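You operate a simulated robot arm through the tools that you are given. There is no shell and no other tool.

You are at the controls of a simulated robot arm. One attempt, no reset.

JOB
Set the controls near the top of the steel bench. At the end: the right red ring is turned to loose; the right gold knob is turned to 1; the left red ring is turned to loose; the left gold knob is turned to 1; whatever was shut is shut again. Leave all else as you found it, and nothing knocked over.

Only the result counts: the job must be done as asked and must still hold three seconds after the hand-in. Knocking over, shifting, dropping, spilling or breaking anything else fails it.

ROBOT AND FRAMES
A 7-joint arm with a two-finger parallel gripper, fixed in place. Base frame: the origin is on the floor under the middle of its stand, x ahead of it, y to its left, z up; the work surface is at about z = 89. Readings come in cm, rad, newtons and seconds.
With the tool pointing down near the work surface it reaches from about 40 to 90 cm from the base axis. Its first joint turns from -2.496 to 2.496 rad. Payload 3 kg.
The tool frame sits at the grasp point between the pads (the TCP): z along the fingers, y along the line on which they close. The tips reach 3 cm beyond it. Largest opening 9.4 cm; finger width 2.8, thickness 1; the body of the gripper, 5 by 9.6 cm, starts 5.5 cm behind the TCP.
Orientation is that of the tool frame in the base frame, as a unit quaternion [x, y, z, w]. With the fingers straight down and closing along the base's y, the tool's x points along the base's -x, its y along +y and its z along -z.

CONTROLS
- The arm moves only by the tool jog_arm. Its argument "motion" is a list that holds one entry, the list of rows, each a list of 7 numbers: the turn, a rotation vector about the tool's x, y, z in rad, then the shift along the tool's x, y, z in cm, then the closure, from 0 (fully open) to 1 (shut). In form: [[[rx, ry, rz, dx, dy, dz, hand], ...]]. A call has 1 to 20 rows; each row is the pose to reach, as a shift and turn from the pose commanded when the call began, along the tool's axes at that moment. Rows are played at 5 a second. More than 5 cm and 0.15 rad between two rows, or a gripper value outside its range, and nothing of the call is played. A pose out of reach is approached as far as the arm can. The call stops where the force on the tool passes 40 N (or 10 N more than at its start, if that is more) or the arm is blocked; 0.2 s more then pass. The fingers move at their own pace (about 7.2 cm/s each) and stop on an object; they squeeze with about 44 N. The grip force told is the motor's: it shows also when the fingers shut on nothing. Time passes only in rows, and 0.2 s behind the last, so rows that repeat a pose let the fingers close. It gives the time, the measured TCP pose, the force on the tool (base axes), the opening and the grip force at its end, in the units of the frame above (readings bear some noise), with the torque about the TCP (base axes, N m) and any sound that the robot's microphone picked up.
- Cameras (640 x 400 px; columns grow to the right, rows downward): "scene" is fixed at [4.85, -64.92, 162.38]; the picture's right is [0.84, -0.53, 0.00], its down [-0.22, -0.34, -0.91] and it looks along [0.49, 0.77, -0.41] (base axes); focal length 318 px, centre (320, 200). "wrist" rides on the gripper at [7.6, 1.4, -10.2] in the tool frame; the picture's right is [-0.18, 0.98, 0.00], its down [-0.75, -0.14, -0.64] and it looks along [-0.63, -0.12, 0.77] (tool axes); focal length 243 px, centre (320, 200). There is no depth. A picture from a camera that has moved, and an enlarged one, comes with that camera's place and axes in the base frame and with its lens.
- grab_frame(camera): a new picture of that camera. No time passes.
- zoom(camera, box): a new picture of the part [left, top, right, bottom] of that camera's present view, enlarged. No time passes.
- hand_in(): hands the job in; it is judged then, once.

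Nothing tells you positions but the pictures and the camera data. Unless the task says otherwise, let go and move clear before handing in.

The tools are called after ">>>" as a command line: name --argument value ..., lists and objects as JSON in quotes. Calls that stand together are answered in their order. jog_arm: Moves the arm, as the interface text tells. Its arguments: {"type":"object","properties":{"motion":{"type":"array"}},"required":["motion"]} The other tools are called the same way: grab_frame (camera) takes a picture; zoom (camera, box) takes an enlarged picture of a part of a camera's view; hand_in () hands the job in.

At the start:

```text
time_s: 0.0
position: [42.36, 15.21, 131.82]
tcp_rot: [0.001, 1.0, 0.001, -0.001]
contact_force: [-0.4, 0.0, -0.9]
wrist_torque: [-0.01, -0.01, -0.02]
gripper_width: 9.41
finger_force: 0.0
```

scene: 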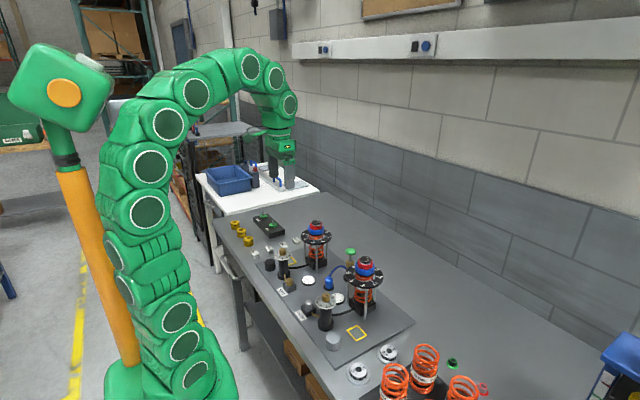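
wrist: 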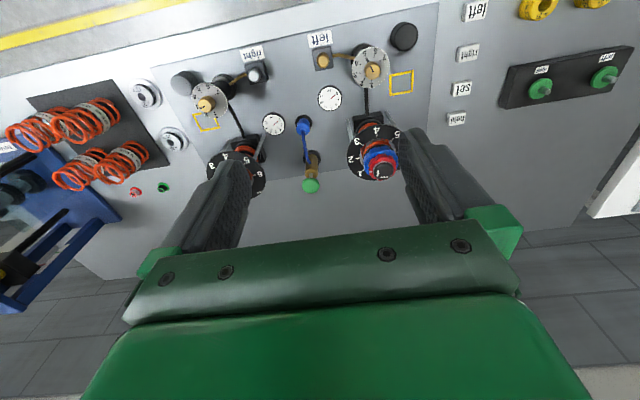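

I see a bench with a panel holding two assemblies with red/blue rings and gold knobs with dials, labelled left and right. I'll take closer looks before moving.

>>> zoom --camera "scene" --box '[220, 190, 420, 315]'

>>> zoom --camera "scene" --box '[260, 240, 420, 360]'

>>> zoom --camera "wrist" --box '[160, 20, 300, 200]'

>>> zoom --camera "wrist" --box '[260, 20, 440, 200]'

>>> zoom --camera "wrist" --box '[430, 0, 640, 140]'

```text
3.20 times, centred on (320, 252) of scene
camera zoom: at [4.85, -64.92, 162.38], right [0.84, -0.53, 0.0], down [-0.22, -0.34, -0.91], along [0.49, 0.77, -0.41], focal length 1019 px, centre (320, 32)
```

zoom: 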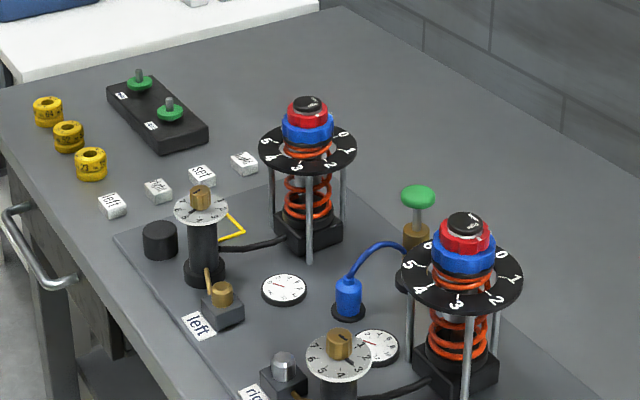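

```text
3.33 times, centred on (340, 300) of scene
camera zoom: at [4.85, -64.92, 162.38], right [0.84, -0.53, 0.0], down [-0.22, -0.34, -0.91], along [0.49, 0.77, -0.41], focal length 1061 px, centre (253, -133)
```

zoom: 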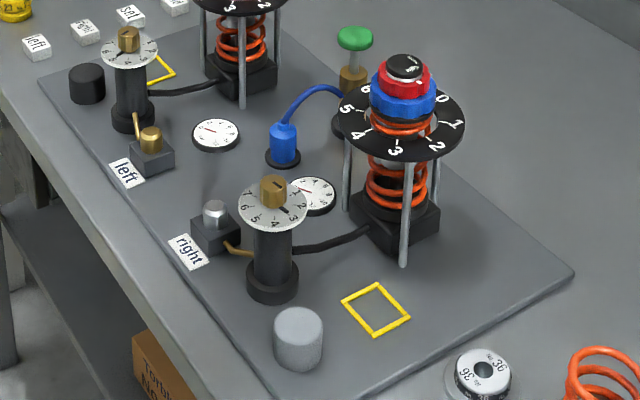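

```text
2.22 times, centred on (230, 110) of wrist
camera zoom: at [34.68, 16.71, 141.92], right [0.18, 0.98, 0.0], down [0.75, -0.14, 0.64], along [0.63, -0.12, -0.77], focal length 539 px, centre (520, 400)
```

zoom: 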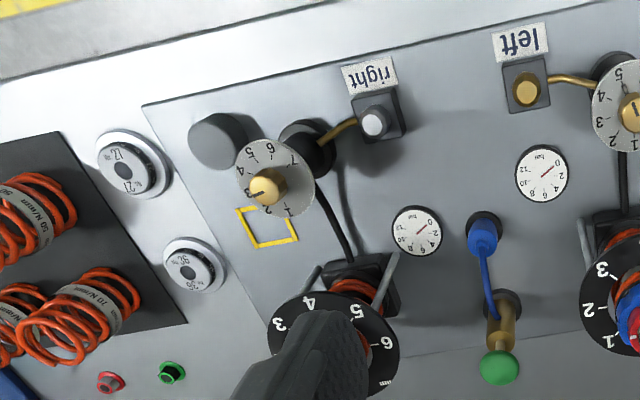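

```text
2.22 times, centred on (350, 110) of wrist
camera zoom: at [34.68, 16.71, 141.92], right [0.18, 0.98, 0.0], down [0.75, -0.14, 0.64], along [0.63, -0.12, -0.77], focal length 539 px, centre (253, 400)
```

zoom: 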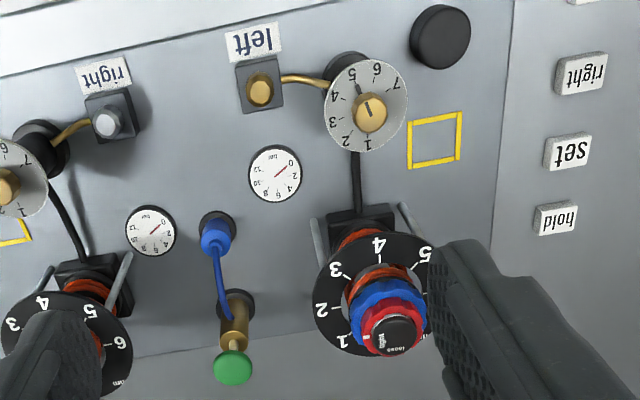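

```text
2.86 times, centred on (535, 70) of wrist
camera zoom: at [34.68, 16.71, 141.92], right [0.18, 0.98, 0.0], down [0.75, -0.14, 0.64], along [0.63, -0.12, -0.77], focal length 693 px, centre (-294, 571)
```

zoom: 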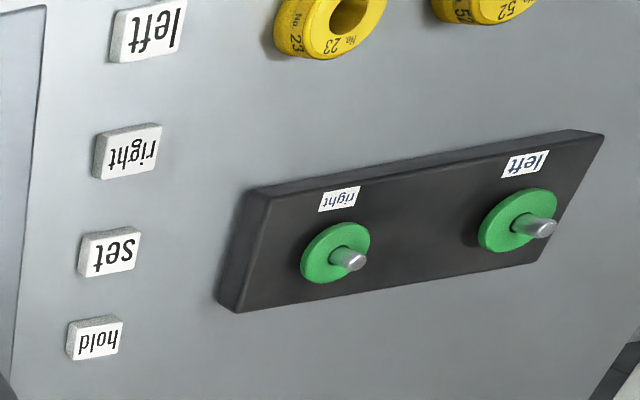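

The two dampers stand near (58.5,-5) and (59.5,23.5), and the gold knobs near (45,-5) and (45,23) at z≈99. I'll zoom closer on labels and dials before moving.

>>> zoom --camera "wrist" --box '[345, 110, 415, 190]'

>>> zoom --camera "scene" --box '[340, 245, 390, 285]'

>>> zoom --camera "scene" --box '[295, 210, 340, 250]'

>>> zoom --camera "wrist" --box '[340, 30, 420, 100]'

>>> zoom --camera "wrist" --box '[160, 50, 270, 140]'

>>> zoom --camera "scene" --box '[300, 285, 380, 355]'

>>> zoom --camera "scene" --box '[255, 235, 325, 300]'

```text
5.00 times, centred on (380, 150) of wrist
camera zoom: at [34.68, 16.71, 141.92], right [0.18, 0.98, 0.0], down [0.75, -0.14, 0.64], along [0.63, -0.12, -0.77], focal length 1213 px, centre (20, 450)
```

zoom: 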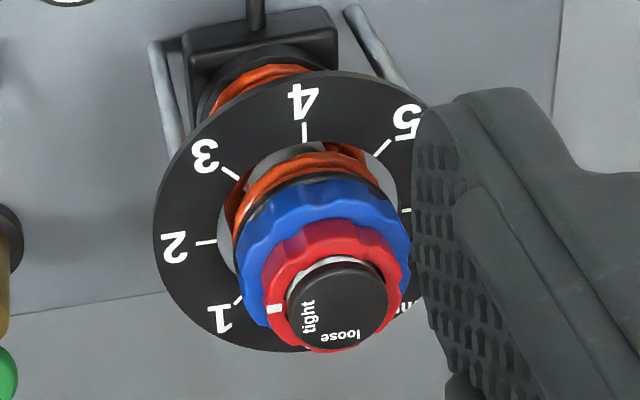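

```text
10.00 times, centred on (365, 265) of scene
camera zoom: at [4.85, -64.92, 162.38], right [0.84, -0.53, 0.0], down [-0.22, -0.34, -0.91], along [0.49, 0.77, -0.41], focal length 3183 px, centre (-130, -450)
```

zoom: 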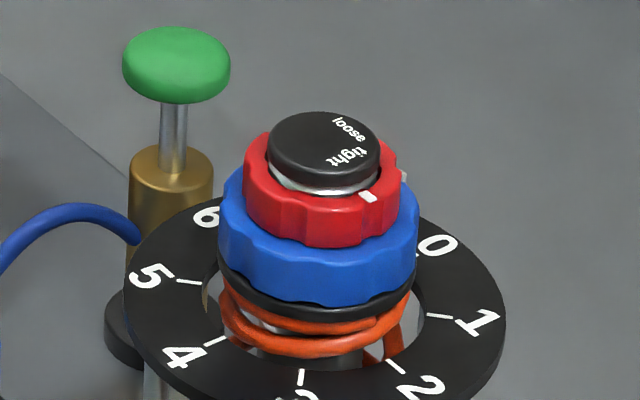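

```text
10.00 times, centred on (318, 230) of scene
camera zoom: at [4.85, -64.92, 162.38], right [0.84, -0.53, 0.0], down [-0.22, -0.34, -0.91], along [0.49, 0.77, -0.41], focal length 3183 px, centre (345, -100)
```

zoom: 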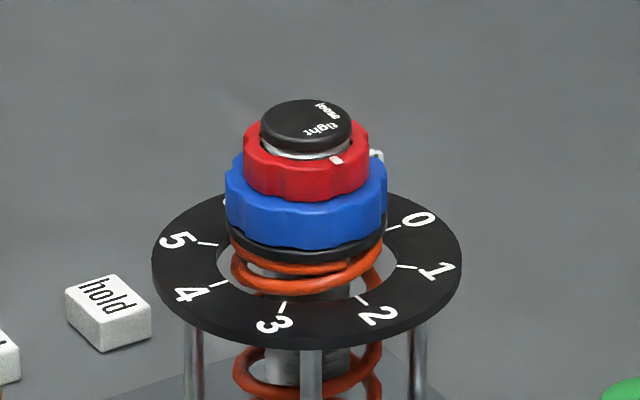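

```text
5.71 times, centred on (380, 65) of wrist
camera zoom: at [34.68, 16.71, 141.92], right [0.18, 0.98, 0.0], down [0.75, -0.14, 0.64], along [0.63, -0.12, -0.77], focal length 1386 px, centre (-23, 971)
```

zoom: 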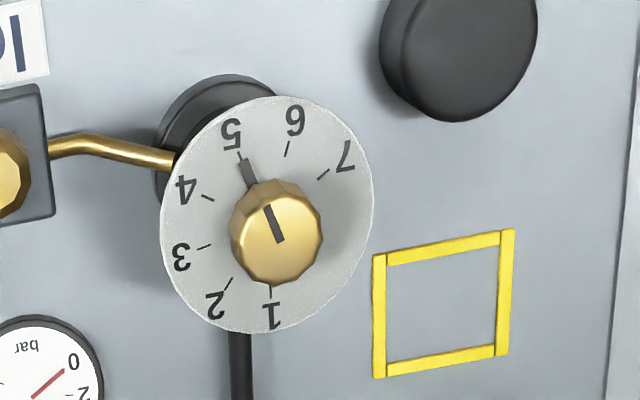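

```text
4.44 times, centred on (215, 95) of wrist
camera zoom: at [34.68, 16.71, 141.92], right [0.18, 0.98, 0.0], down [0.75, -0.14, 0.64], along [0.63, -0.12, -0.77], focal length 1078 px, centre (787, 667)
```

zoom: 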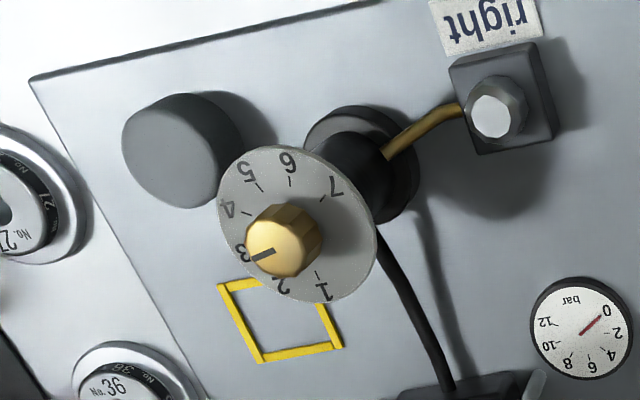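

```text
5.71 times, centred on (340, 320) of scene
camera zoom: at [4.85, -64.92, 162.38], right [0.84, -0.53, 0.0], down [-0.22, -0.34, -0.91], along [0.49, 0.77, -0.41], focal length 1819 px, centre (206, -486)
```

zoom: 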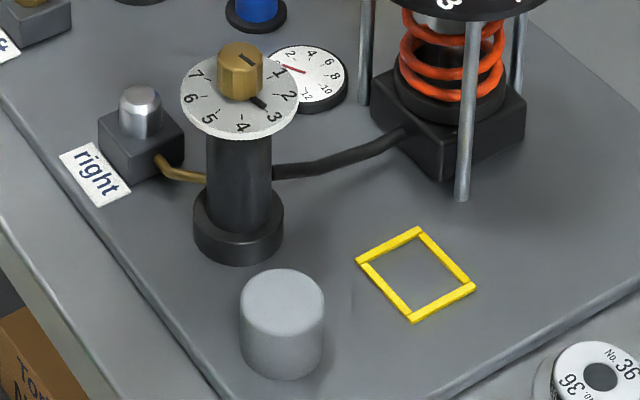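

```text
6.15 times, centred on (290, 268) of scene
camera zoom: at [4.85, -64.92, 162.38], right [0.84, -0.53, 0.0], down [-0.22, -0.34, -0.91], along [0.49, 0.77, -0.41], focal length 1959 px, centre (505, -215)
```

zoom: 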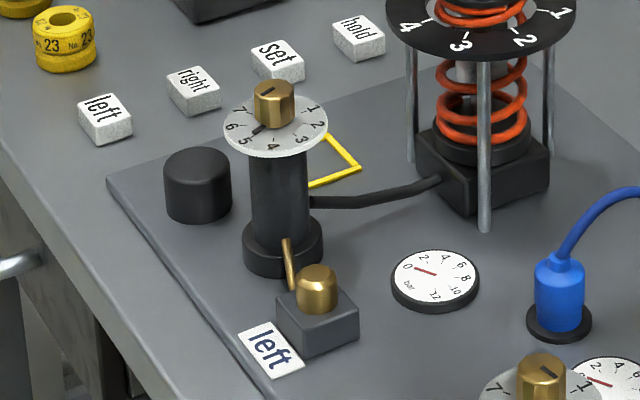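

Both red rings appear to have their white mark at "tight", with "loose" a quarter turn counter-clockwise. The left knob is at 5 and the right knob at 3. I'll move high over the right damper for a close wrist view.

>>> jog_arm --motion '[[[0, 0, 0, -1.6, -2.06, 1.2, 0], [0, 0, 0, -3.2, -4.12, 2.4, 0], [0, 0, 0, -4.8, -6.18, 3.6, 0], [0, 0, 0, -6.4, -8.24, 4.8, 0], [0, 0, 0, -8.0, -10.3, 6.0, 0], [0, 0, 0, -9.6, -12.36, 7.2, 0], [0, 0, 0, -11.2, -14.42, 8.4, 0], [0, 0, 0, -12.8, -16.48, 9.6, 0], [0, 0, 0, -14.4, -18.54, 10.8, 0], [0, 0, 0, -16.1, -20.6, 12, 0], [0, 0, 0, -16.1, -20.6, 12, 0]]]'

>>> grab_frame --camera "wrist"

>>> grab_frame --camera "scene"

```text
time_s: 2.4
position: [58.57, -5.49, 119.78]
tcp_rot: [0.0, 1.0, 0.001, 0.0]
contact_force: [0.5, 0.1, 0.2]
wrist_torque: [-0.05, 0.03, 0.02]
gripper_width: 9.39
finger_force: 0.1
```

```text
taken
camera wrist: at [50.8, -3.81, 129.86], right [0.18, 0.98, 0.0], down [0.75, -0.14, 0.64], along [0.63, -0.12, -0.77], focal length 243 px, centre (320, 200)
```

wrist: 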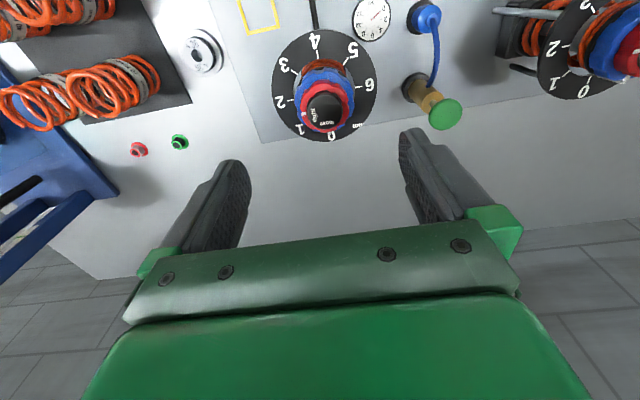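

```text
taken
```

scene: 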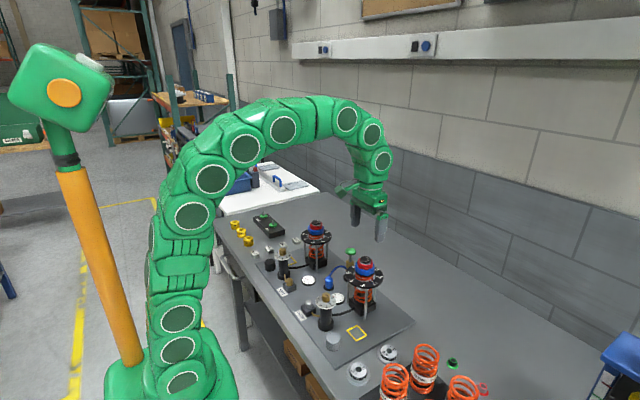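

>>> zoom --camera "wrist" --box '[270, 60, 380, 150]'

>>> zoom --camera "wrist" --box '[500, 0, 640, 110]'

```text
4.44 times, centred on (325, 105) of wrist
camera zoom: at [50.8, -3.81, 129.86], right [0.18, 0.98, 0.0], down [0.75, -0.14, 0.64], along [0.63, -0.12, -0.77], focal length 1078 px, centre (298, 622)
```

zoom: 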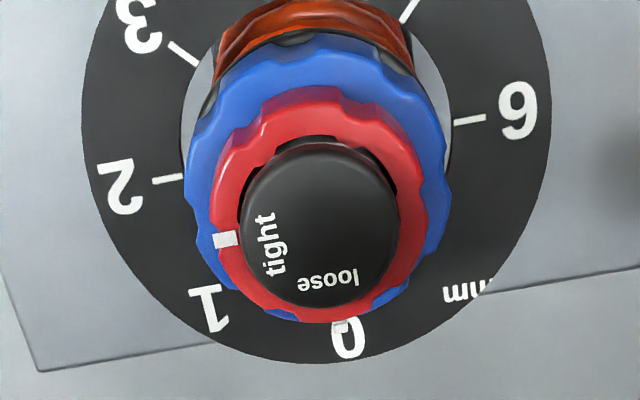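

```text
3.64 times, centred on (570, 55) of wrist
camera zoom: at [50.8, -3.81, 129.86], right [0.18, 0.98, 0.0], down [0.75, -0.14, 0.64], along [0.63, -0.12, -0.77], focal length 882 px, centre (-589, 727)
```

zoom: 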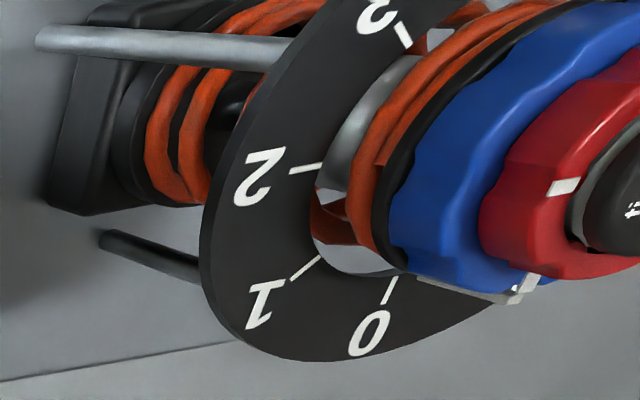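

The mark on the right red ring sits at "tight", and "loose" is about 80–90° counter-clockwise from above. I take the ring axis to be about 0.4 cm ahead and 0.5 cm left of the tool axis. I'll correct that and descend partway, staying above the cap.

>>> jog_arm --motion '[[[0, 0, 0, -0.4, 0.5, 2, 0], [0, 0, 0, -0.4, 0.5, 4, 0], [0, 0, 0, -0.4, 0.5, 6, 0], [0, 0, 0, -0.4, 0.5, 7, 0], [0, 0, 0, -0.4, 0.5, 7, 0]]]'

>>> grab_frame --camera "wrist"

>>> zoom --camera "scene" --box '[325, 225, 415, 285]'

```text
time_s: 3.6
position: [58.84, -4.9, 112.61]
tcp_rot: [0.0, 1.0, 0.0, 0.0]
contact_force: [-0.3, 0.6, -0.8]
wrist_torque: [-0.03, -0.04, 0.0]
gripper_width: 9.43
finger_force: 0.1
```

```text
taken
camera wrist: at [51.18, -3.37, 122.85], right [0.18, 0.98, 0.0], down [0.75, -0.14, 0.64], along [0.63, -0.12, -0.77], focal length 243 px, centre (320, 200)
```

wrist: 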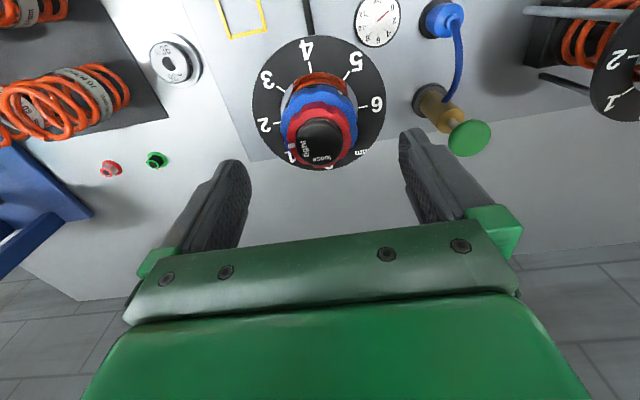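

```text
6.67 times, centred on (370, 255) of scene
camera zoom: at [4.85, -64.92, 162.38], right [0.84, -0.53, 0.0], down [-0.22, -0.34, -0.91], along [0.49, 0.77, -0.41], focal length 2122 px, centre (-13, -167)
```

zoom: 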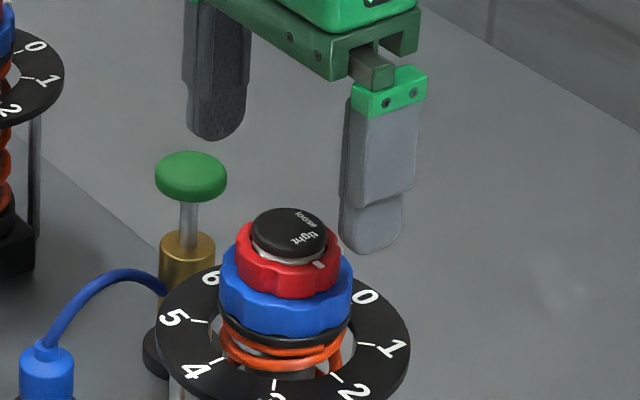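

>>> zoom --camera "wrist" --box '[240, 80, 400, 180]'

```text
4.00 times, centred on (320, 130) of wrist
camera zoom: at [51.18, -3.37, 122.85], right [0.18, 0.98, 0.0], down [0.75, -0.14, 0.64], along [0.63, -0.12, -0.77], focal length 970 px, centre (320, 480)
```

zoom: 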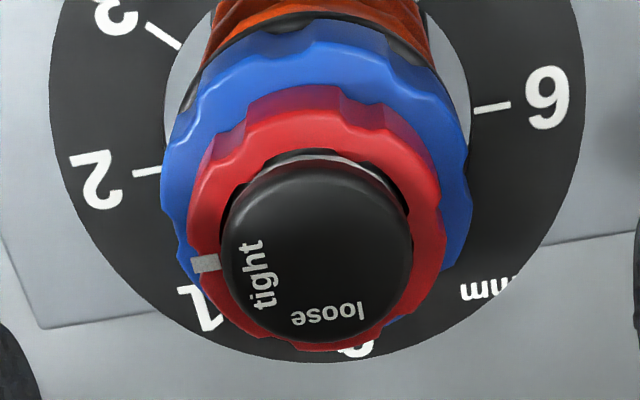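

The tool is nearly centred over the right ring. I'll go down about 3.6 cm so the tips sit alongside the red ring but above the blue one, and then close.

>>> jog_arm --motion '[[[0, 0, 0, 0.1, 0, 1.2, 0], [0, 0, 0, 0.1, 0, 2.4, 0], [0, 0, 0, 0.1, 0, 3.2, 0], [0, 0, 0, 0.1, 0, 3.6, 0], [0, 0, 0, 0.1, 0, 3.6, 0]]]'

>>> grab_frame --camera "wrist"

>>> zoom --camera "scene" --box '[325, 235, 415, 295]'

```text
time_s: 4.8
position: [58.77, -4.97, 109.23]
tcp_rot: [0.0, 1.0, 0.0, 0.0]
contact_force: [-0.3, 0.0, -0.9]
wrist_torque: [-0.02, -0.01, 0.02]
gripper_width: 9.4
finger_force: 0.0
```

```text
taken
camera wrist: at [51.11, -3.42, 119.33], right [0.18, 0.98, 0.0], down [0.75, -0.14, 0.64], along [0.63, -0.12, -0.77], focal length 243 px, centre (320, 200)
```

wrist: 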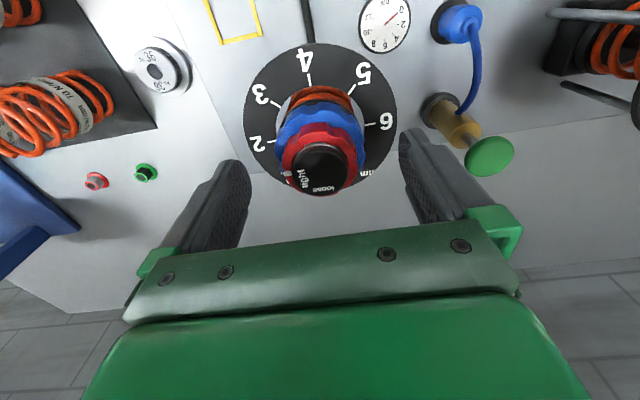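

```text
6.67 times, centred on (370, 265) of scene
camera zoom: at [4.85, -64.92, 162.38], right [0.84, -0.53, 0.0], down [-0.22, -0.34, -0.91], along [0.49, 0.77, -0.41], focal length 2122 px, centre (-13, -233)
```

zoom: 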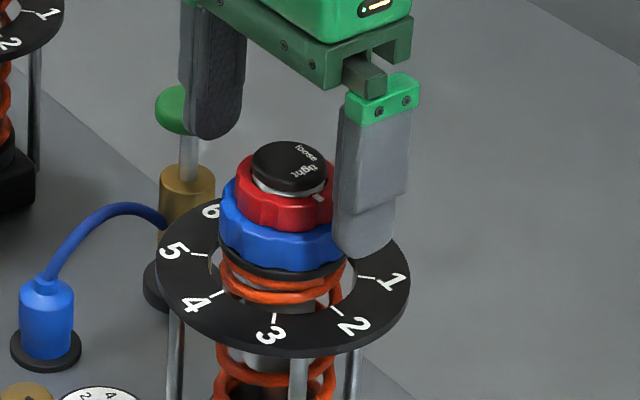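

The tips are at about mid-height of the red ring, so I'll drop 0.25 cm more and close.

>>> jog_arm --motion '[[[0, 0, 0, 0, 0, 0.25, 0], [0, 0, 0, 0, 0, 0.25, 0.4], [0, 0, 0, 0, 0, 0.25, 1], [0, 0, 0, 0, 0, 0.25, 1], [0, 0, 0, 0, 0, 0.25, 1], [0, 0, 0, 0, 0, 0.25, 1]]]'

>>> grab_frame --camera "wrist"

>>> zoom --camera "scene" --box '[325, 235, 415, 295]'

```text
time_s: 6.2
position: [58.86, -5.02, 108.99]
tcp_rot: [0.0, 1.0, 0.001, 0.0]
contact_force: [0.0, 1.8, 0.6]
wrist_torque: [0.1, -0.03, 0.01]
gripper_width: 4.53
finger_force: 45.1
```

```text
taken
camera wrist: at [51.13, -3.46, 119.05], right [0.18, 0.98, 0.0], down [0.75, -0.14, 0.64], along [0.63, -0.12, -0.77], focal length 243 px, centre (320, 200)
```

wrist: 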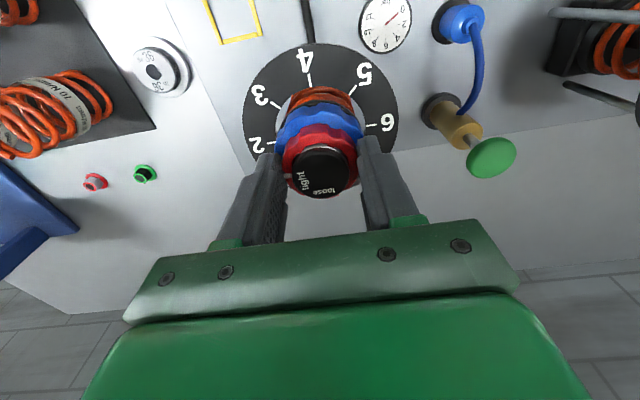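

```text
6.67 times, centred on (370, 265) of scene
camera zoom: at [4.85, -64.92, 162.38], right [0.84, -0.53, 0.0], down [-0.22, -0.34, -0.91], along [0.49, 0.77, -0.41], focal length 2122 px, centre (-13, -233)
```

zoom: 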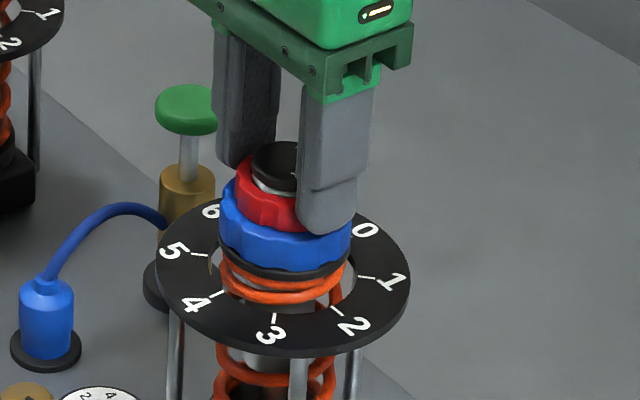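

The grip on the right red ring is good (4.5 cm, low side force). I'll turn it counter-clockwise as seen from above (negative about tool z), partway first.

>>> jog_arm --motion '[[[0, 0, -0.1, 0, 0, 0, 1], [0, 0, -0.2, 0, 0, 0, 1], [0, 0, -0.3, 0, 0, 0, 1], [0, 0, -0.4, 0, 0, 0, 1], [0, 0, -0.5, 0, 0, 0, 1], [0, 0, -0.6, 0, 0, 0, 1], [0, 0, -0.7, 0, 0, 0, 1], [0, 0, -0.7, 0, 0, 0, 1]]]'

>>> grab_frame --camera "wrist"

>>> zoom --camera "wrist" --box '[260, 110, 400, 210]'

>>> zoom --camera "scene" --box '[325, 235, 415, 295]'

```text
time_s: 7.5
position: [58.75, -5.09, 108.85]
tcp_rot: [-0.263, 0.965, -0.001, 0.001]
contact_force: [14.8, -2.9, -1.2]
wrist_torque: [0.06, -0.18, -0.03]
gripper_width: 4.52
finger_force: 45.0
stopped in row 6: the force on the tool passed its limit at 41 N (the readings are from after the stop); the commanded pose is now the measured one
```

```text
taken
camera wrist: at [51.46, -7.63, 119.06], right [-0.34, 0.94, 0.0], down [0.72, 0.26, 0.64], along [0.6, 0.22, -0.77], focal length 243 px, centre (320, 200)
```

wrist: 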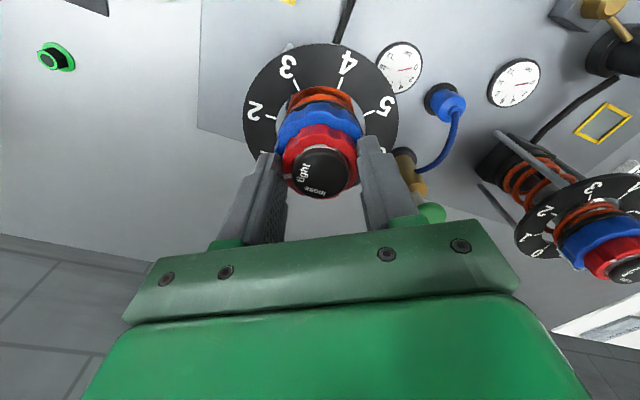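

```text
4.00 times, centred on (330, 160) of wrist
camera zoom: at [51.46, -7.63, 119.06], right [-0.34, 0.94, 0.0], down [0.72, 0.26, 0.64], along [0.6, 0.22, -0.77], focal length 970 px, centre (280, 360)
```

zoom: 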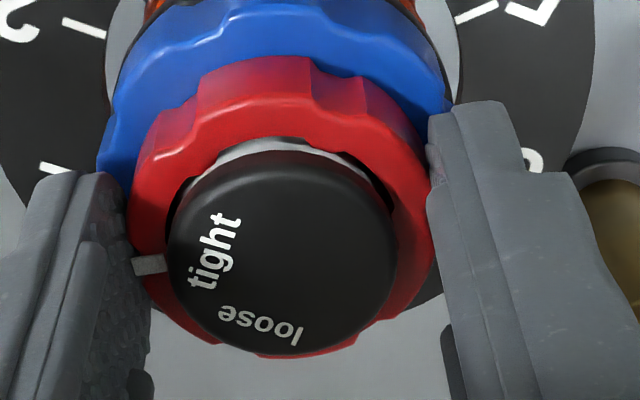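

```text
6.67 times, centred on (370, 265) of scene
camera zoom: at [4.85, -64.92, 162.38], right [0.84, -0.53, 0.0], down [-0.22, -0.34, -0.91], along [0.49, 0.77, -0.41], focal length 2122 px, centre (-13, -233)
```

zoom: 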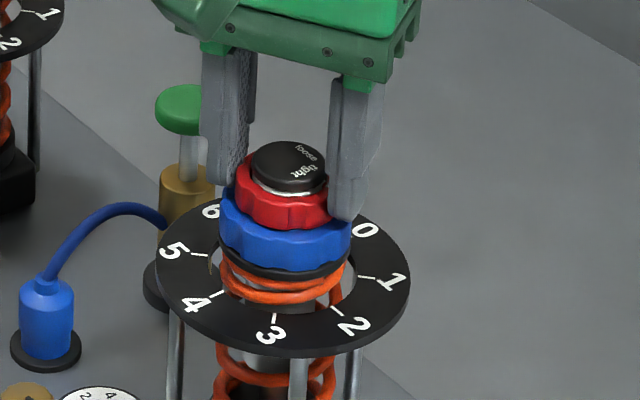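

The ring turned with the gripper for about 0.53 rad, and then side load from a slight off-centre grip stopped the motion. I'll do a tiny shift to see which way relieves the force.

>>> jog_arm --motion '[[[0, 0, 0, 0, 0, 0, 1], [0, 0, 0, -0.043, -0.025, 0, 1], [0, 0, 0, -0.043, -0.025, 0, 1]]]'

```text
time_s: 8.3
position: [58.76, -5.14, 108.98]
tcp_rot: [-0.265, 0.964, -0.002, 0.001]
contact_force: [8.3, -4.7, -3.3]
wrist_torque: [0.27, -0.37, -0.04]
gripper_width: 4.5
finger_force: 45.3
```

>>> jog_arm --motion '[[[0, 0, 0, -0.06, -0.06, 0, 1], [0, 0, 0, -0.06, -0.06, 0, 1]]]'

```text
time_s: 8.9
position: [58.71, -5.13, 108.93]
tcp_rot: [-0.265, 0.964, 0.0, 0.0]
contact_force: [-12.8, -2.3, 4.8]
wrist_torque: [0.15, 0.42, 0.0]
gripper_width: 4.56
finger_force: 44.8
```

Forces show the tool is sensitive to about 0.1 cm of offset. I'll release, look, and re-grip at this angle to shed the side load before turning on.

>>> jog_arm --motion '[[[0, 0, 0, 0.03, 0.03, 0, 0.6], [0, 0, 0, 0.03, 0.03, 0, 0.3], [0, 0, 0, 0.03, 0.03, 0, 0.3]]]'

>>> zoom --camera "wrist" --box '[240, 100, 400, 200]'

>>> zoom --camera "scene" --box '[335, 245, 395, 285]'

```text
time_s: 9.7
position: [58.91, -5.08, 108.95]
tcp_rot: [-0.264, 0.964, -0.002, 0.001]
contact_force: [0.2, 0.4, -0.3]
wrist_torque: [-0.03, -0.01, -0.01]
gripper_width: 6.56
finger_force: 0.2
```

```text
4.00 times, centred on (320, 150) of wrist
camera zoom: at [51.54, -7.63, 119.08], right [-0.34, 0.94, 0.0], down [0.72, 0.26, 0.64], along [0.6, 0.22, -0.77], focal length 970 px, centre (320, 400)
```

zoom: 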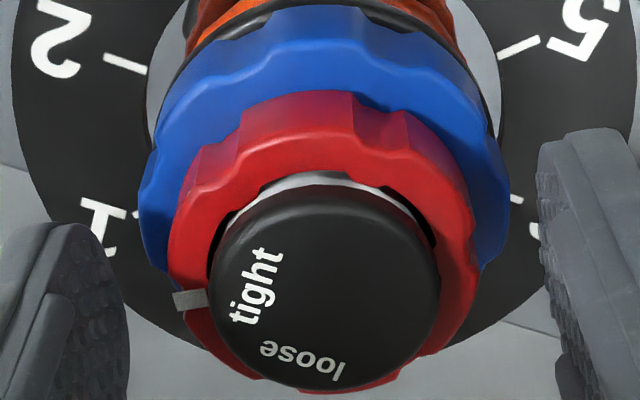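

```text
10.00 times, centred on (365, 265) of scene
camera zoom: at [4.85, -64.92, 162.38], right [0.84, -0.53, 0.0], down [-0.22, -0.34, -0.91], along [0.49, 0.77, -0.41], focal length 3183 px, centre (-130, -450)
```

zoom: 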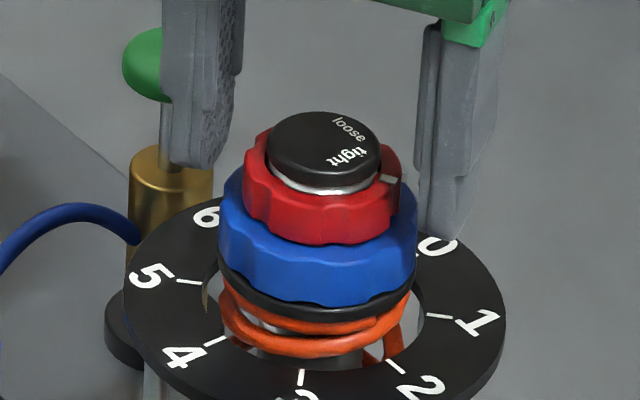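

The right ring has turned roughly 28° and stays put. I'll re-grip with a gentler closure so small misalignments can slip instead of loading the arm.

>>> jog_arm --motion '[[[0, 0, 0, 0, 0, 0, 0.45], [0, 0, 0, 0, 0, 0, 0.53], [0, 0, 0, 0, 0, 0, 0.53], [0, 0, 0, 0, 0, 0, 0.53]]]'

```text
time_s: 10.7
position: [58.91, -5.14, 108.92]
tcp_rot: [-0.264, 0.964, -0.001, 0.0]
contact_force: [-3.6, 7.3, -0.4]
wrist_torque: [0.35, 0.14, 0.01]
gripper_width: 4.55
finger_force: 45.4
```

>>> jog_arm --motion '[[[0, 0, -0.07, 0, 0.03, 0, 0.53], [0, 0, -0.14, 0, 0.03, 0, 0.53], [0, 0, -0.21, 0, 0.03, 0, 0.53], [0, 0, -0.28, 0, 0.03, 0, 0.53], [0, 0, -0.35, 0, 0.03, 0, 0.53]]]'

>>> zoom --camera "wrist" --box '[240, 100, 400, 200]'

```text
time_s: 11.9
position: [58.93, -5.15, 109.02]
tcp_rot: [-0.43, 0.903, -0.002, 0.0]
contact_force: [3.4, -18.4, -1.1]
wrist_torque: [0.14, -0.56, 0.0]
gripper_width: 4.57
finger_force: 44.9
```

```text
4.00 times, centred on (320, 150) of wrist
camera zoom: at [52.9, -9.97, 119.1], right [-0.64, 0.76, 0.0], down [0.58, 0.5, 0.64], along [0.49, 0.41, -0.77], focal length 970 px, centre (320, 400)
```

zoom: 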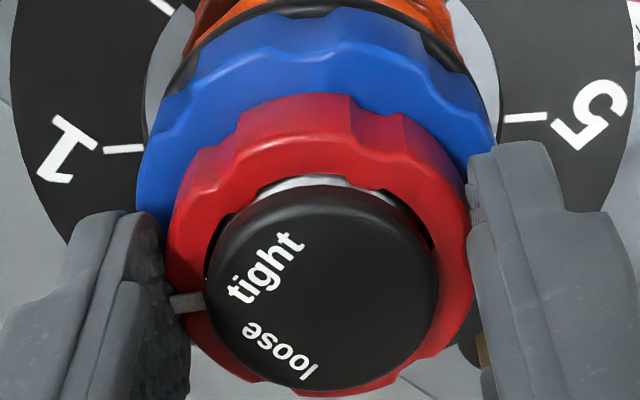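

The mark is about halfway to "loose". The side load suggests the ring axis is about 0.2 cm ahead of the tool axis, so I'll release, shift and re-grip.

>>> jog_arm --motion '[[[0, 0, 0, 0, 0, 0, 0.3], [0, 0, 0, -0.15, -0.07, 0, 0.3], [0, 0, 0, -0.15, -0.07, 0, 0.45], [0, 0, 0, -0.15, -0.07, 0, 0.53], [0, 0, 0, -0.15, -0.07, 0, 0.53], [0, 0, 0, -0.15, -0.07, 0, 0.53]]]'

>>> jog_arm --motion '[[[0, 0, -0.07, 0, 0, 0, 0.53], [0, 0, -0.14, 0, 0, 0, 0.53], [0, 0, -0.21, 0, 0, 0, 0.53], [0, 0, -0.28, 0, 0, 0, 0.53], [0, 0, -0.35, 0, 0, 0, 0.53], [0, 0, -0.35, 0, 0, 0, 0.53]]]'

>>> zoom --camera "wrist" --box '[240, 100, 400, 200]'

```text
time_s: 13.3
position: [59.05, -4.92, 108.89]
tcp_rot: [-0.428, 0.904, -0.001, 0.0]
contact_force: [0.9, 2.1, -0.7]
wrist_torque: [0.09, 0.04, -0.05]
gripper_width: 4.57
finger_force: 44.8
```

```text
time_s: 14.7
position: [59.06, -4.96, 108.96]
tcp_rot: [-0.579, 0.815, -0.002, 0.001]
contact_force: [7.8, 14.4, -1.5]
wrist_torque: [-0.06, -0.09, 0.0]
gripper_width: 4.52
finger_force: 45.0
```

```text
4.00 times, centred on (320, 150) of wrist
camera zoom: at [55.1, -11.53, 119.06], right [-0.87, 0.5, 0.0], down [0.38, 0.67, 0.64], along [0.32, 0.56, -0.77], focal length 970 px, centre (320, 400)
```

zoom: 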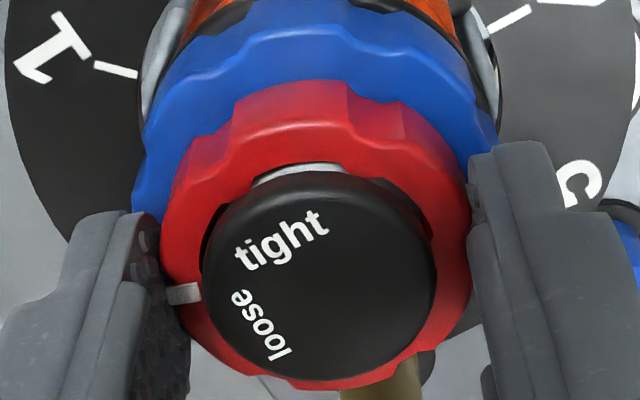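

The mark still needs roughly 20° to reach "loose". I'll continue the turn in small steps.

>>> jog_arm --motion '[[[0, 0, -0.06, 0, 0, 0, 0.53], [0, 0, -0.12, 0, 0, 0, 0.53], [0, 0, -0.18, 0, 0, 0, 0.53], [0, 0, -0.24, 0, 0, 0, 0.53], [0, 0, -0.24, 0, 0, 0, 0.53]]]'

>>> zoom --camera "wrist" --box '[240, 100, 400, 200]'

>>> zoom --camera "scene" --box '[335, 245, 395, 285]'

```text
time_s: 15.9
position: [59.07, -4.89, 108.98]
tcp_rot: [-0.673, 0.74, -0.001, 0.0]
contact_force: [6.3, 24.2, -12.8]
wrist_torque: [0.97, -0.13, 0.01]
gripper_width: 4.54
finger_force: 45.3
```

```text
4.00 times, centred on (320, 150) of wrist
camera zoom: at [56.81, -12.26, 119.1], right [-0.96, 0.28, 0.0], down [0.21, 0.74, 0.64], along [0.18, 0.62, -0.77], focal length 970 px, centre (320, 400)
```

zoom: 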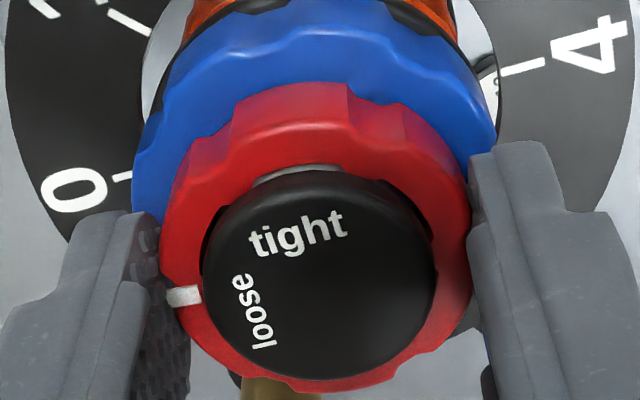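

```text
10.00 times, centred on (365, 265) of scene
camera zoom: at [4.85, -64.92, 162.38], right [0.84, -0.53, 0.0], down [-0.22, -0.34, -0.91], along [0.49, 0.77, -0.41], focal length 3183 px, centre (-130, -450)
```

zoom: 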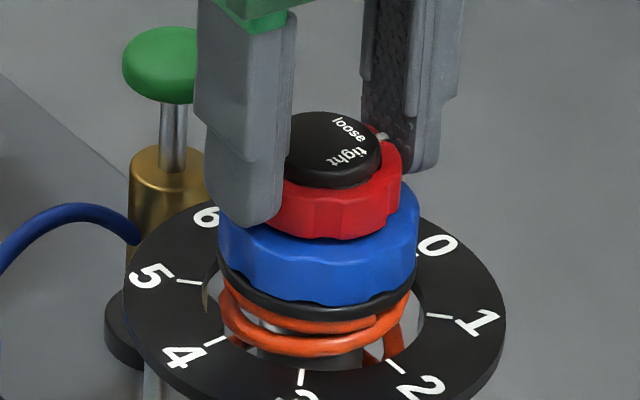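

Computed in the tool frame, the mark now nearly lines up with "loose", which is exactly 90° from "tight". About 0.09 rad remains, so I'll finish that with a small relief shift and then check.

>>> jog_arm --motion '[[[0, 0, 0, -0.07, -0.01, 0, 0.53], [0, 0, -0.05, -0.07, -0.01, 0, 0.53], [0, 0, -0.1, -0.07, -0.01, 0, 0.53], [0, 0, -0.1, -0.07, -0.01, 0, 0.53]]]'

>>> zoom --camera "wrist" --box '[240, 100, 400, 200]'

```text
time_s: 16.9
position: [58.86, -4.88, 108.89]
tcp_rot: [0.709, -0.705, 0.001, 0.0]
contact_force: [7.1, -2.4, -18.9]
wrist_torque: [0.62, -0.17, -0.22]
gripper_width: 4.54
finger_force: 44.7
```

```text
4.00 times, centred on (320, 150) of wrist
camera zoom: at [57.55, -12.42, 119.13], right [-0.98, 0.18, 0.0], down [0.14, 0.76, 0.64], along [0.12, 0.63, -0.77], focal length 970 px, centre (320, 400)
```

zoom: 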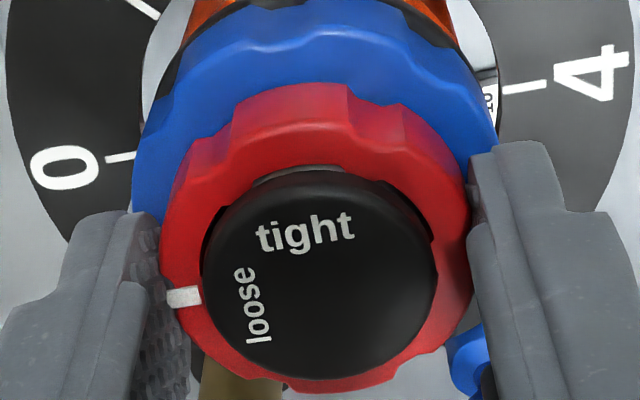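

The turn is complete with a small stop torque felt. I'll open, lift straight up and check the ring.

>>> jog_arm --motion '[[[0, 0, 0, 0, 0, 0, 0.3], [0, 0, 0, 0, 0, 0, 0], [0, 0, 0, 0, 0, -1, 0], [0, 0, 0, 0, 0, -3, 0], [0, 0, 0, 0, 0, -6, 0], [0, 0, 0, 0, 0, -6, 0]]]'

>>> grab_frame --camera "wrist"

>>> zoom --camera "wrist" --box '[250, 60, 390, 160]'

>>> zoom --camera "scene" --box '[335, 245, 395, 285]'

```text
time_s: 18.3
position: [59.09, -4.89, 114.87]
tcp_rot: [0.709, -0.705, 0.002, -0.001]
contact_force: [0.6, -0.1, -1.0]
wrist_torque: [0.01, 0.01, -0.02]
gripper_width: 9.35
finger_force: 0.1
```

```text
taken
camera wrist: at [57.62, -12.29, 125.03], right [-0.98, 0.18, 0.0], down [0.14, 0.75, 0.64], along [0.12, 0.63, -0.77], focal length 243 px, centre (320, 200)
```

wrist: 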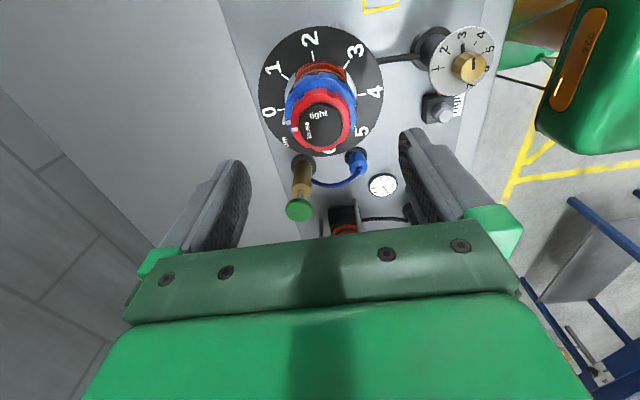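

```text
4.00 times, centred on (320, 110) of wrist
camera zoom: at [57.62, -12.29, 125.03], right [-0.98, 0.18, 0.0], down [0.14, 0.75, 0.64], along [0.12, 0.63, -0.77], focal length 970 px, centre (320, 560)
```

zoom: 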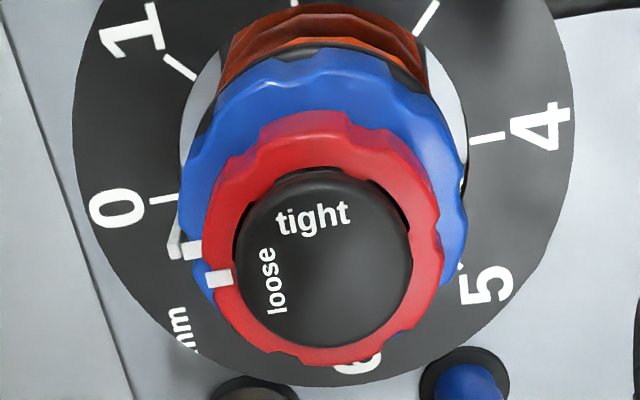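

```text
10.00 times, centred on (365, 265) of scene
camera zoom: at [4.85, -64.92, 162.38], right [0.84, -0.53, 0.0], down [-0.22, -0.34, -0.91], along [0.49, 0.77, -0.41], focal length 3183 px, centre (-130, -450)
```

zoom: 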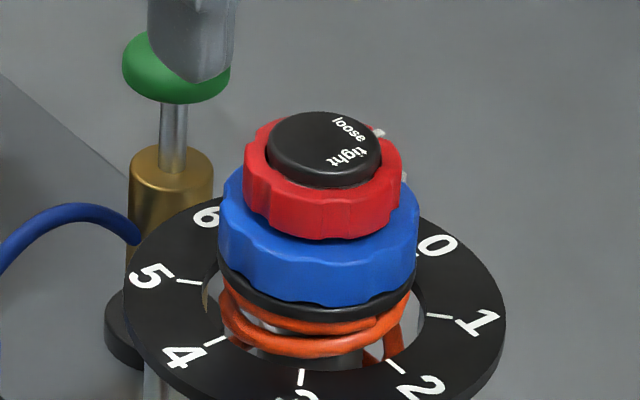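

The right red ring's mark now sits at "loose". Next is the right gold knob near (45,-5), so I'll move back over it while unwinding the wrist to yaw 0.

>>> jog_arm --motion '[[[0, 0, 0.13, 0, 1.2, -1, 0], [0, 0, 0.26, 0, 2.4, -1, 0], [0, 0, 0.39, 0, 3.6, -1, 0], [0, 0, 0.52, 0, 4.8, -1, 0], [0, 0, 0.65, 0, 6.0, -1, 0], [0, 0, 0.78, 0, 7.2, -1, 0], [0, 0, 0.91, 0, 8.4, -1, 0], [0, 0, 1.04, 0, 9.6, -1, 0], [0, 0, 1.17, 0, 10.8, -1, 0], [0, 0, 1.3, 0, 12.0, -1, 0], [0, 0, 1.43, 0, 13.2, -1, 0], [0, 0, 1.576, 0, 14.0, -1, 0], [0, 0, 1.576, 0, 14.0, -1, 0]]]'

>>> grab_frame --camera "wrist"

>>> zoom --camera "scene" --box '[290, 250, 380, 340]'

```text
time_s: 21.1
position: [44.85, -4.81, 116.07]
tcp_rot: [0.0, 1.0, -0.001, 0.002]
contact_force: [-0.6, 0.3, -0.7]
wrist_torque: [-0.02, 0.01, -0.02]
gripper_width: 9.4
finger_force: 0.0
```

```text
taken
camera wrist: at [37.27, -3.35, 126.15], right [0.19, 0.98, 0.0], down [0.75, -0.14, 0.64], along [0.63, -0.12, -0.77], focal length 243 px, centre (320, 200)
```

wrist: 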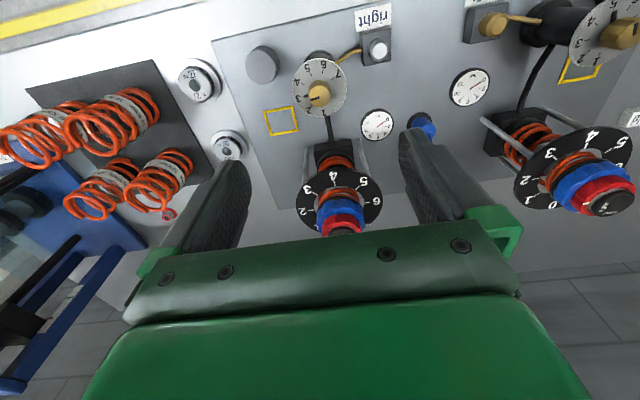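

```text
4.44 times, centred on (335, 295) of scene
camera zoom: at [4.85, -64.92, 162.38], right [0.84, -0.53, 0.0], down [-0.22, -0.34, -0.91], along [0.49, 0.77, -0.41], focal length 1415 px, centre (253, -222)
```

zoom: 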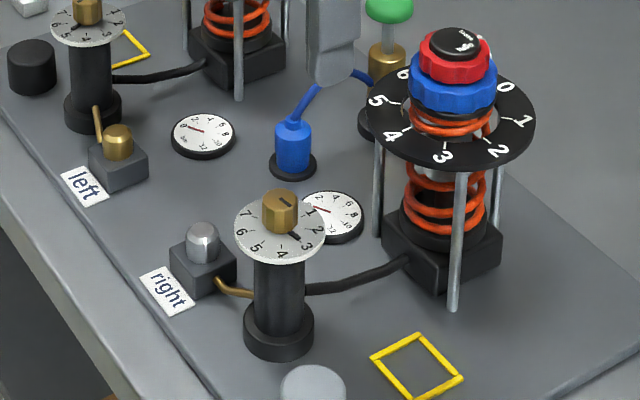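

>>> zoom --camera "wrist" --box '[280, 50, 360, 125]'

>>> zoom --camera "scene" --box '[310, 285, 350, 315]'

```text
5.33 times, centred on (320, 88) of wrist
camera zoom: at [37.27, -3.35, 126.15], right [0.19, 0.98, 0.0], down [0.75, -0.14, 0.64], along [0.63, -0.12, -0.77], focal length 1294 px, centre (320, 800)
```

zoom: 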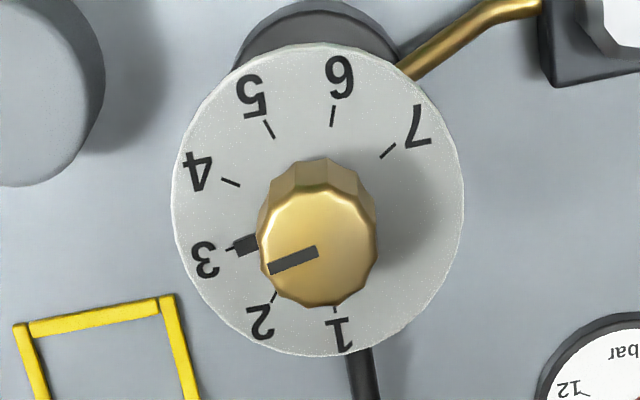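

```text
13.33 times, centred on (330, 300) of scene
camera zoom: at [4.85, -64.92, 162.38], right [0.84, -0.53, 0.0], down [-0.22, -0.34, -0.91], along [0.49, 0.77, -0.41], focal length 4244 px, centre (187, -1133)
```

zoom: 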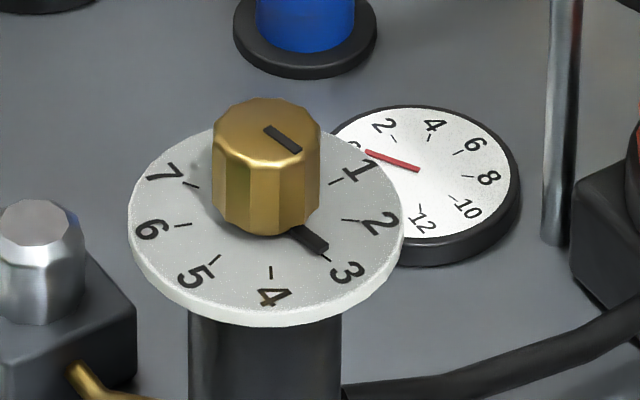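

The right knob points at 3 and must turn counter-clockwise about 80° to 1. I take the knob axis to be near (45.05,-4.87) with its top at z≈100. I'll shift slightly and descend for a closer check.

>>> jog_arm --motion '[[[0, 0, 0, -0.2, -0.08, 2, 0], [0, 0, 0, -0.2, -0.08, 4, 0], [0, 0, 0, -0.2, -0.08, 6, 0], [0, 0, 0, -0.2, -0.08, 8, 0], [0, 0, 0, -0.2, -0.08, 9.5, 0], [0, 0, 0, -0.2, -0.08, 9.5, 0]]]'

>>> zoom --camera "wrist" --box '[240, 80, 400, 180]'

>>> zoom --camera "scene" --box '[290, 260, 370, 310]'

>>> grab_frame --camera "wrist"

```text
time_s: 22.5
position: [45.35, -5.15, 106.43]
tcp_rot: [0.001, 1.0, -0.001, 0.0]
contact_force: [-0.9, -0.9, 0.0]
wrist_torque: [0.02, 0.02, -0.02]
gripper_width: 9.41
finger_force: 0.0
```

```text
4.00 times, centred on (320, 130) of wrist
camera zoom: at [37.55, -3.54, 116.61], right [0.18, 0.98, 0.0], down [0.75, -0.14, 0.64], along [0.63, -0.12, -0.77], focal length 970 px, centre (320, 480)
```

zoom: 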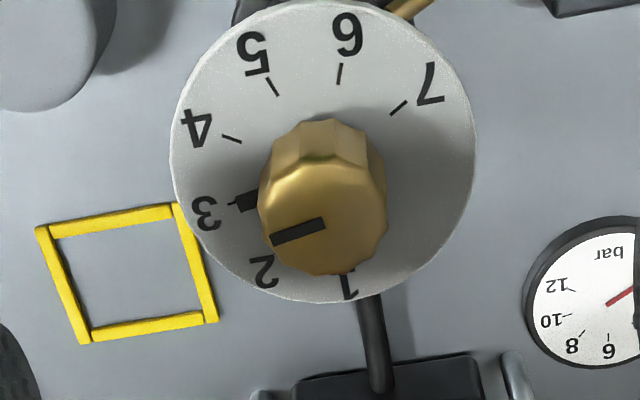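

```text
8.00 times, centred on (330, 285) of scene
camera zoom: at [4.85, -64.92, 162.38], right [0.84, -0.53, 0.0], down [-0.22, -0.34, -0.91], along [0.49, 0.77, -0.41], focal length 2547 px, centre (240, -480)
```

zoom: 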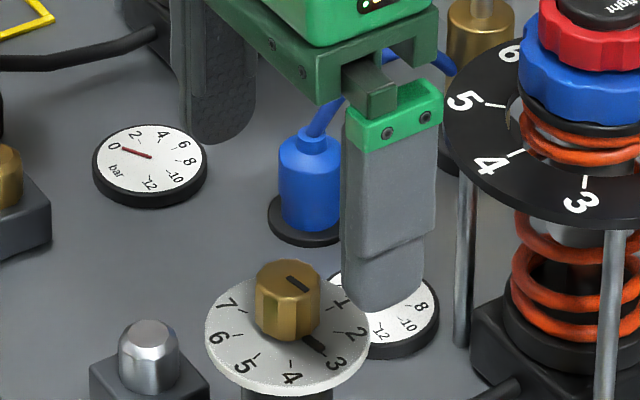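

```text
taken
camera wrist: at [37.55, -3.54, 116.61], right [0.18, 0.98, 0.0], down [0.75, -0.14, 0.64], along [0.63, -0.12, -0.77], focal length 243 px, centre (320, 200)
```

wrist: 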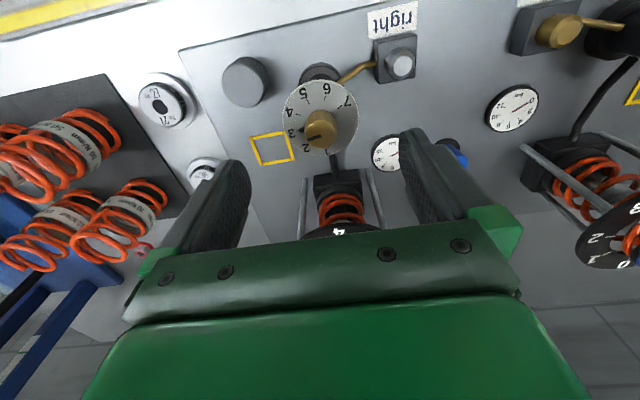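

The tool is nearly centred over the right knob. I'll shift slightly and go down so the tips stay above the pointer bar on the dial, then check.

>>> jog_arm --motion '[[[0, 0, 0, 0.1, 0.09, 1.5, 0], [0, 0, 0, 0.1, 0.09, 3, 0], [0, 0, 0, 0.1, 0.09, 3.8, 0], [0, 0, 0, 0.1, 0.09, 3.8, 0.4], [0, 0, 0, 0.1, 0.09, 3.8, 0.4]]]'

>>> zoom --camera "wrist" --box '[240, 100, 400, 200]'

>>> zoom --camera "scene" --box '[290, 260, 370, 310]'

```text
time_s: 23.7
position: [45.13, -4.95, 102.63]
tcp_rot: [0.0, 1.0, -0.001, 0.001]
contact_force: [-0.3, -0.4, -0.7]
wrist_torque: [0.03, -0.01, 0.05]
gripper_width: 5.65
finger_force: 0.1
```

```text
4.00 times, centred on (320, 150) of wrist
camera zoom: at [37.44, -3.44, 112.77], right [0.18, 0.98, 0.0], down [0.75, -0.14, 0.64], along [0.63, -0.12, -0.77], focal length 970 px, centre (320, 400)
```

zoom: 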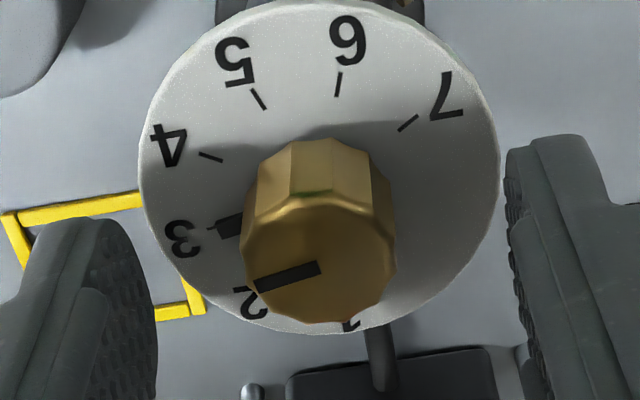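

```text
8.00 times, centred on (330, 285) of scene
camera zoom: at [4.85, -64.92, 162.38], right [0.84, -0.53, 0.0], down [-0.22, -0.34, -0.91], along [0.49, 0.77, -0.41], focal length 2547 px, centre (240, -480)
```

zoom: 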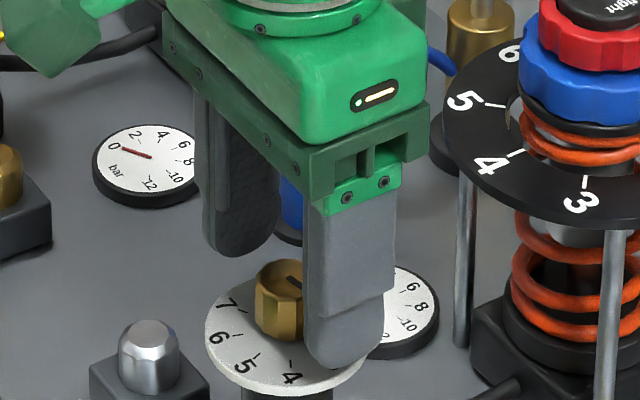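

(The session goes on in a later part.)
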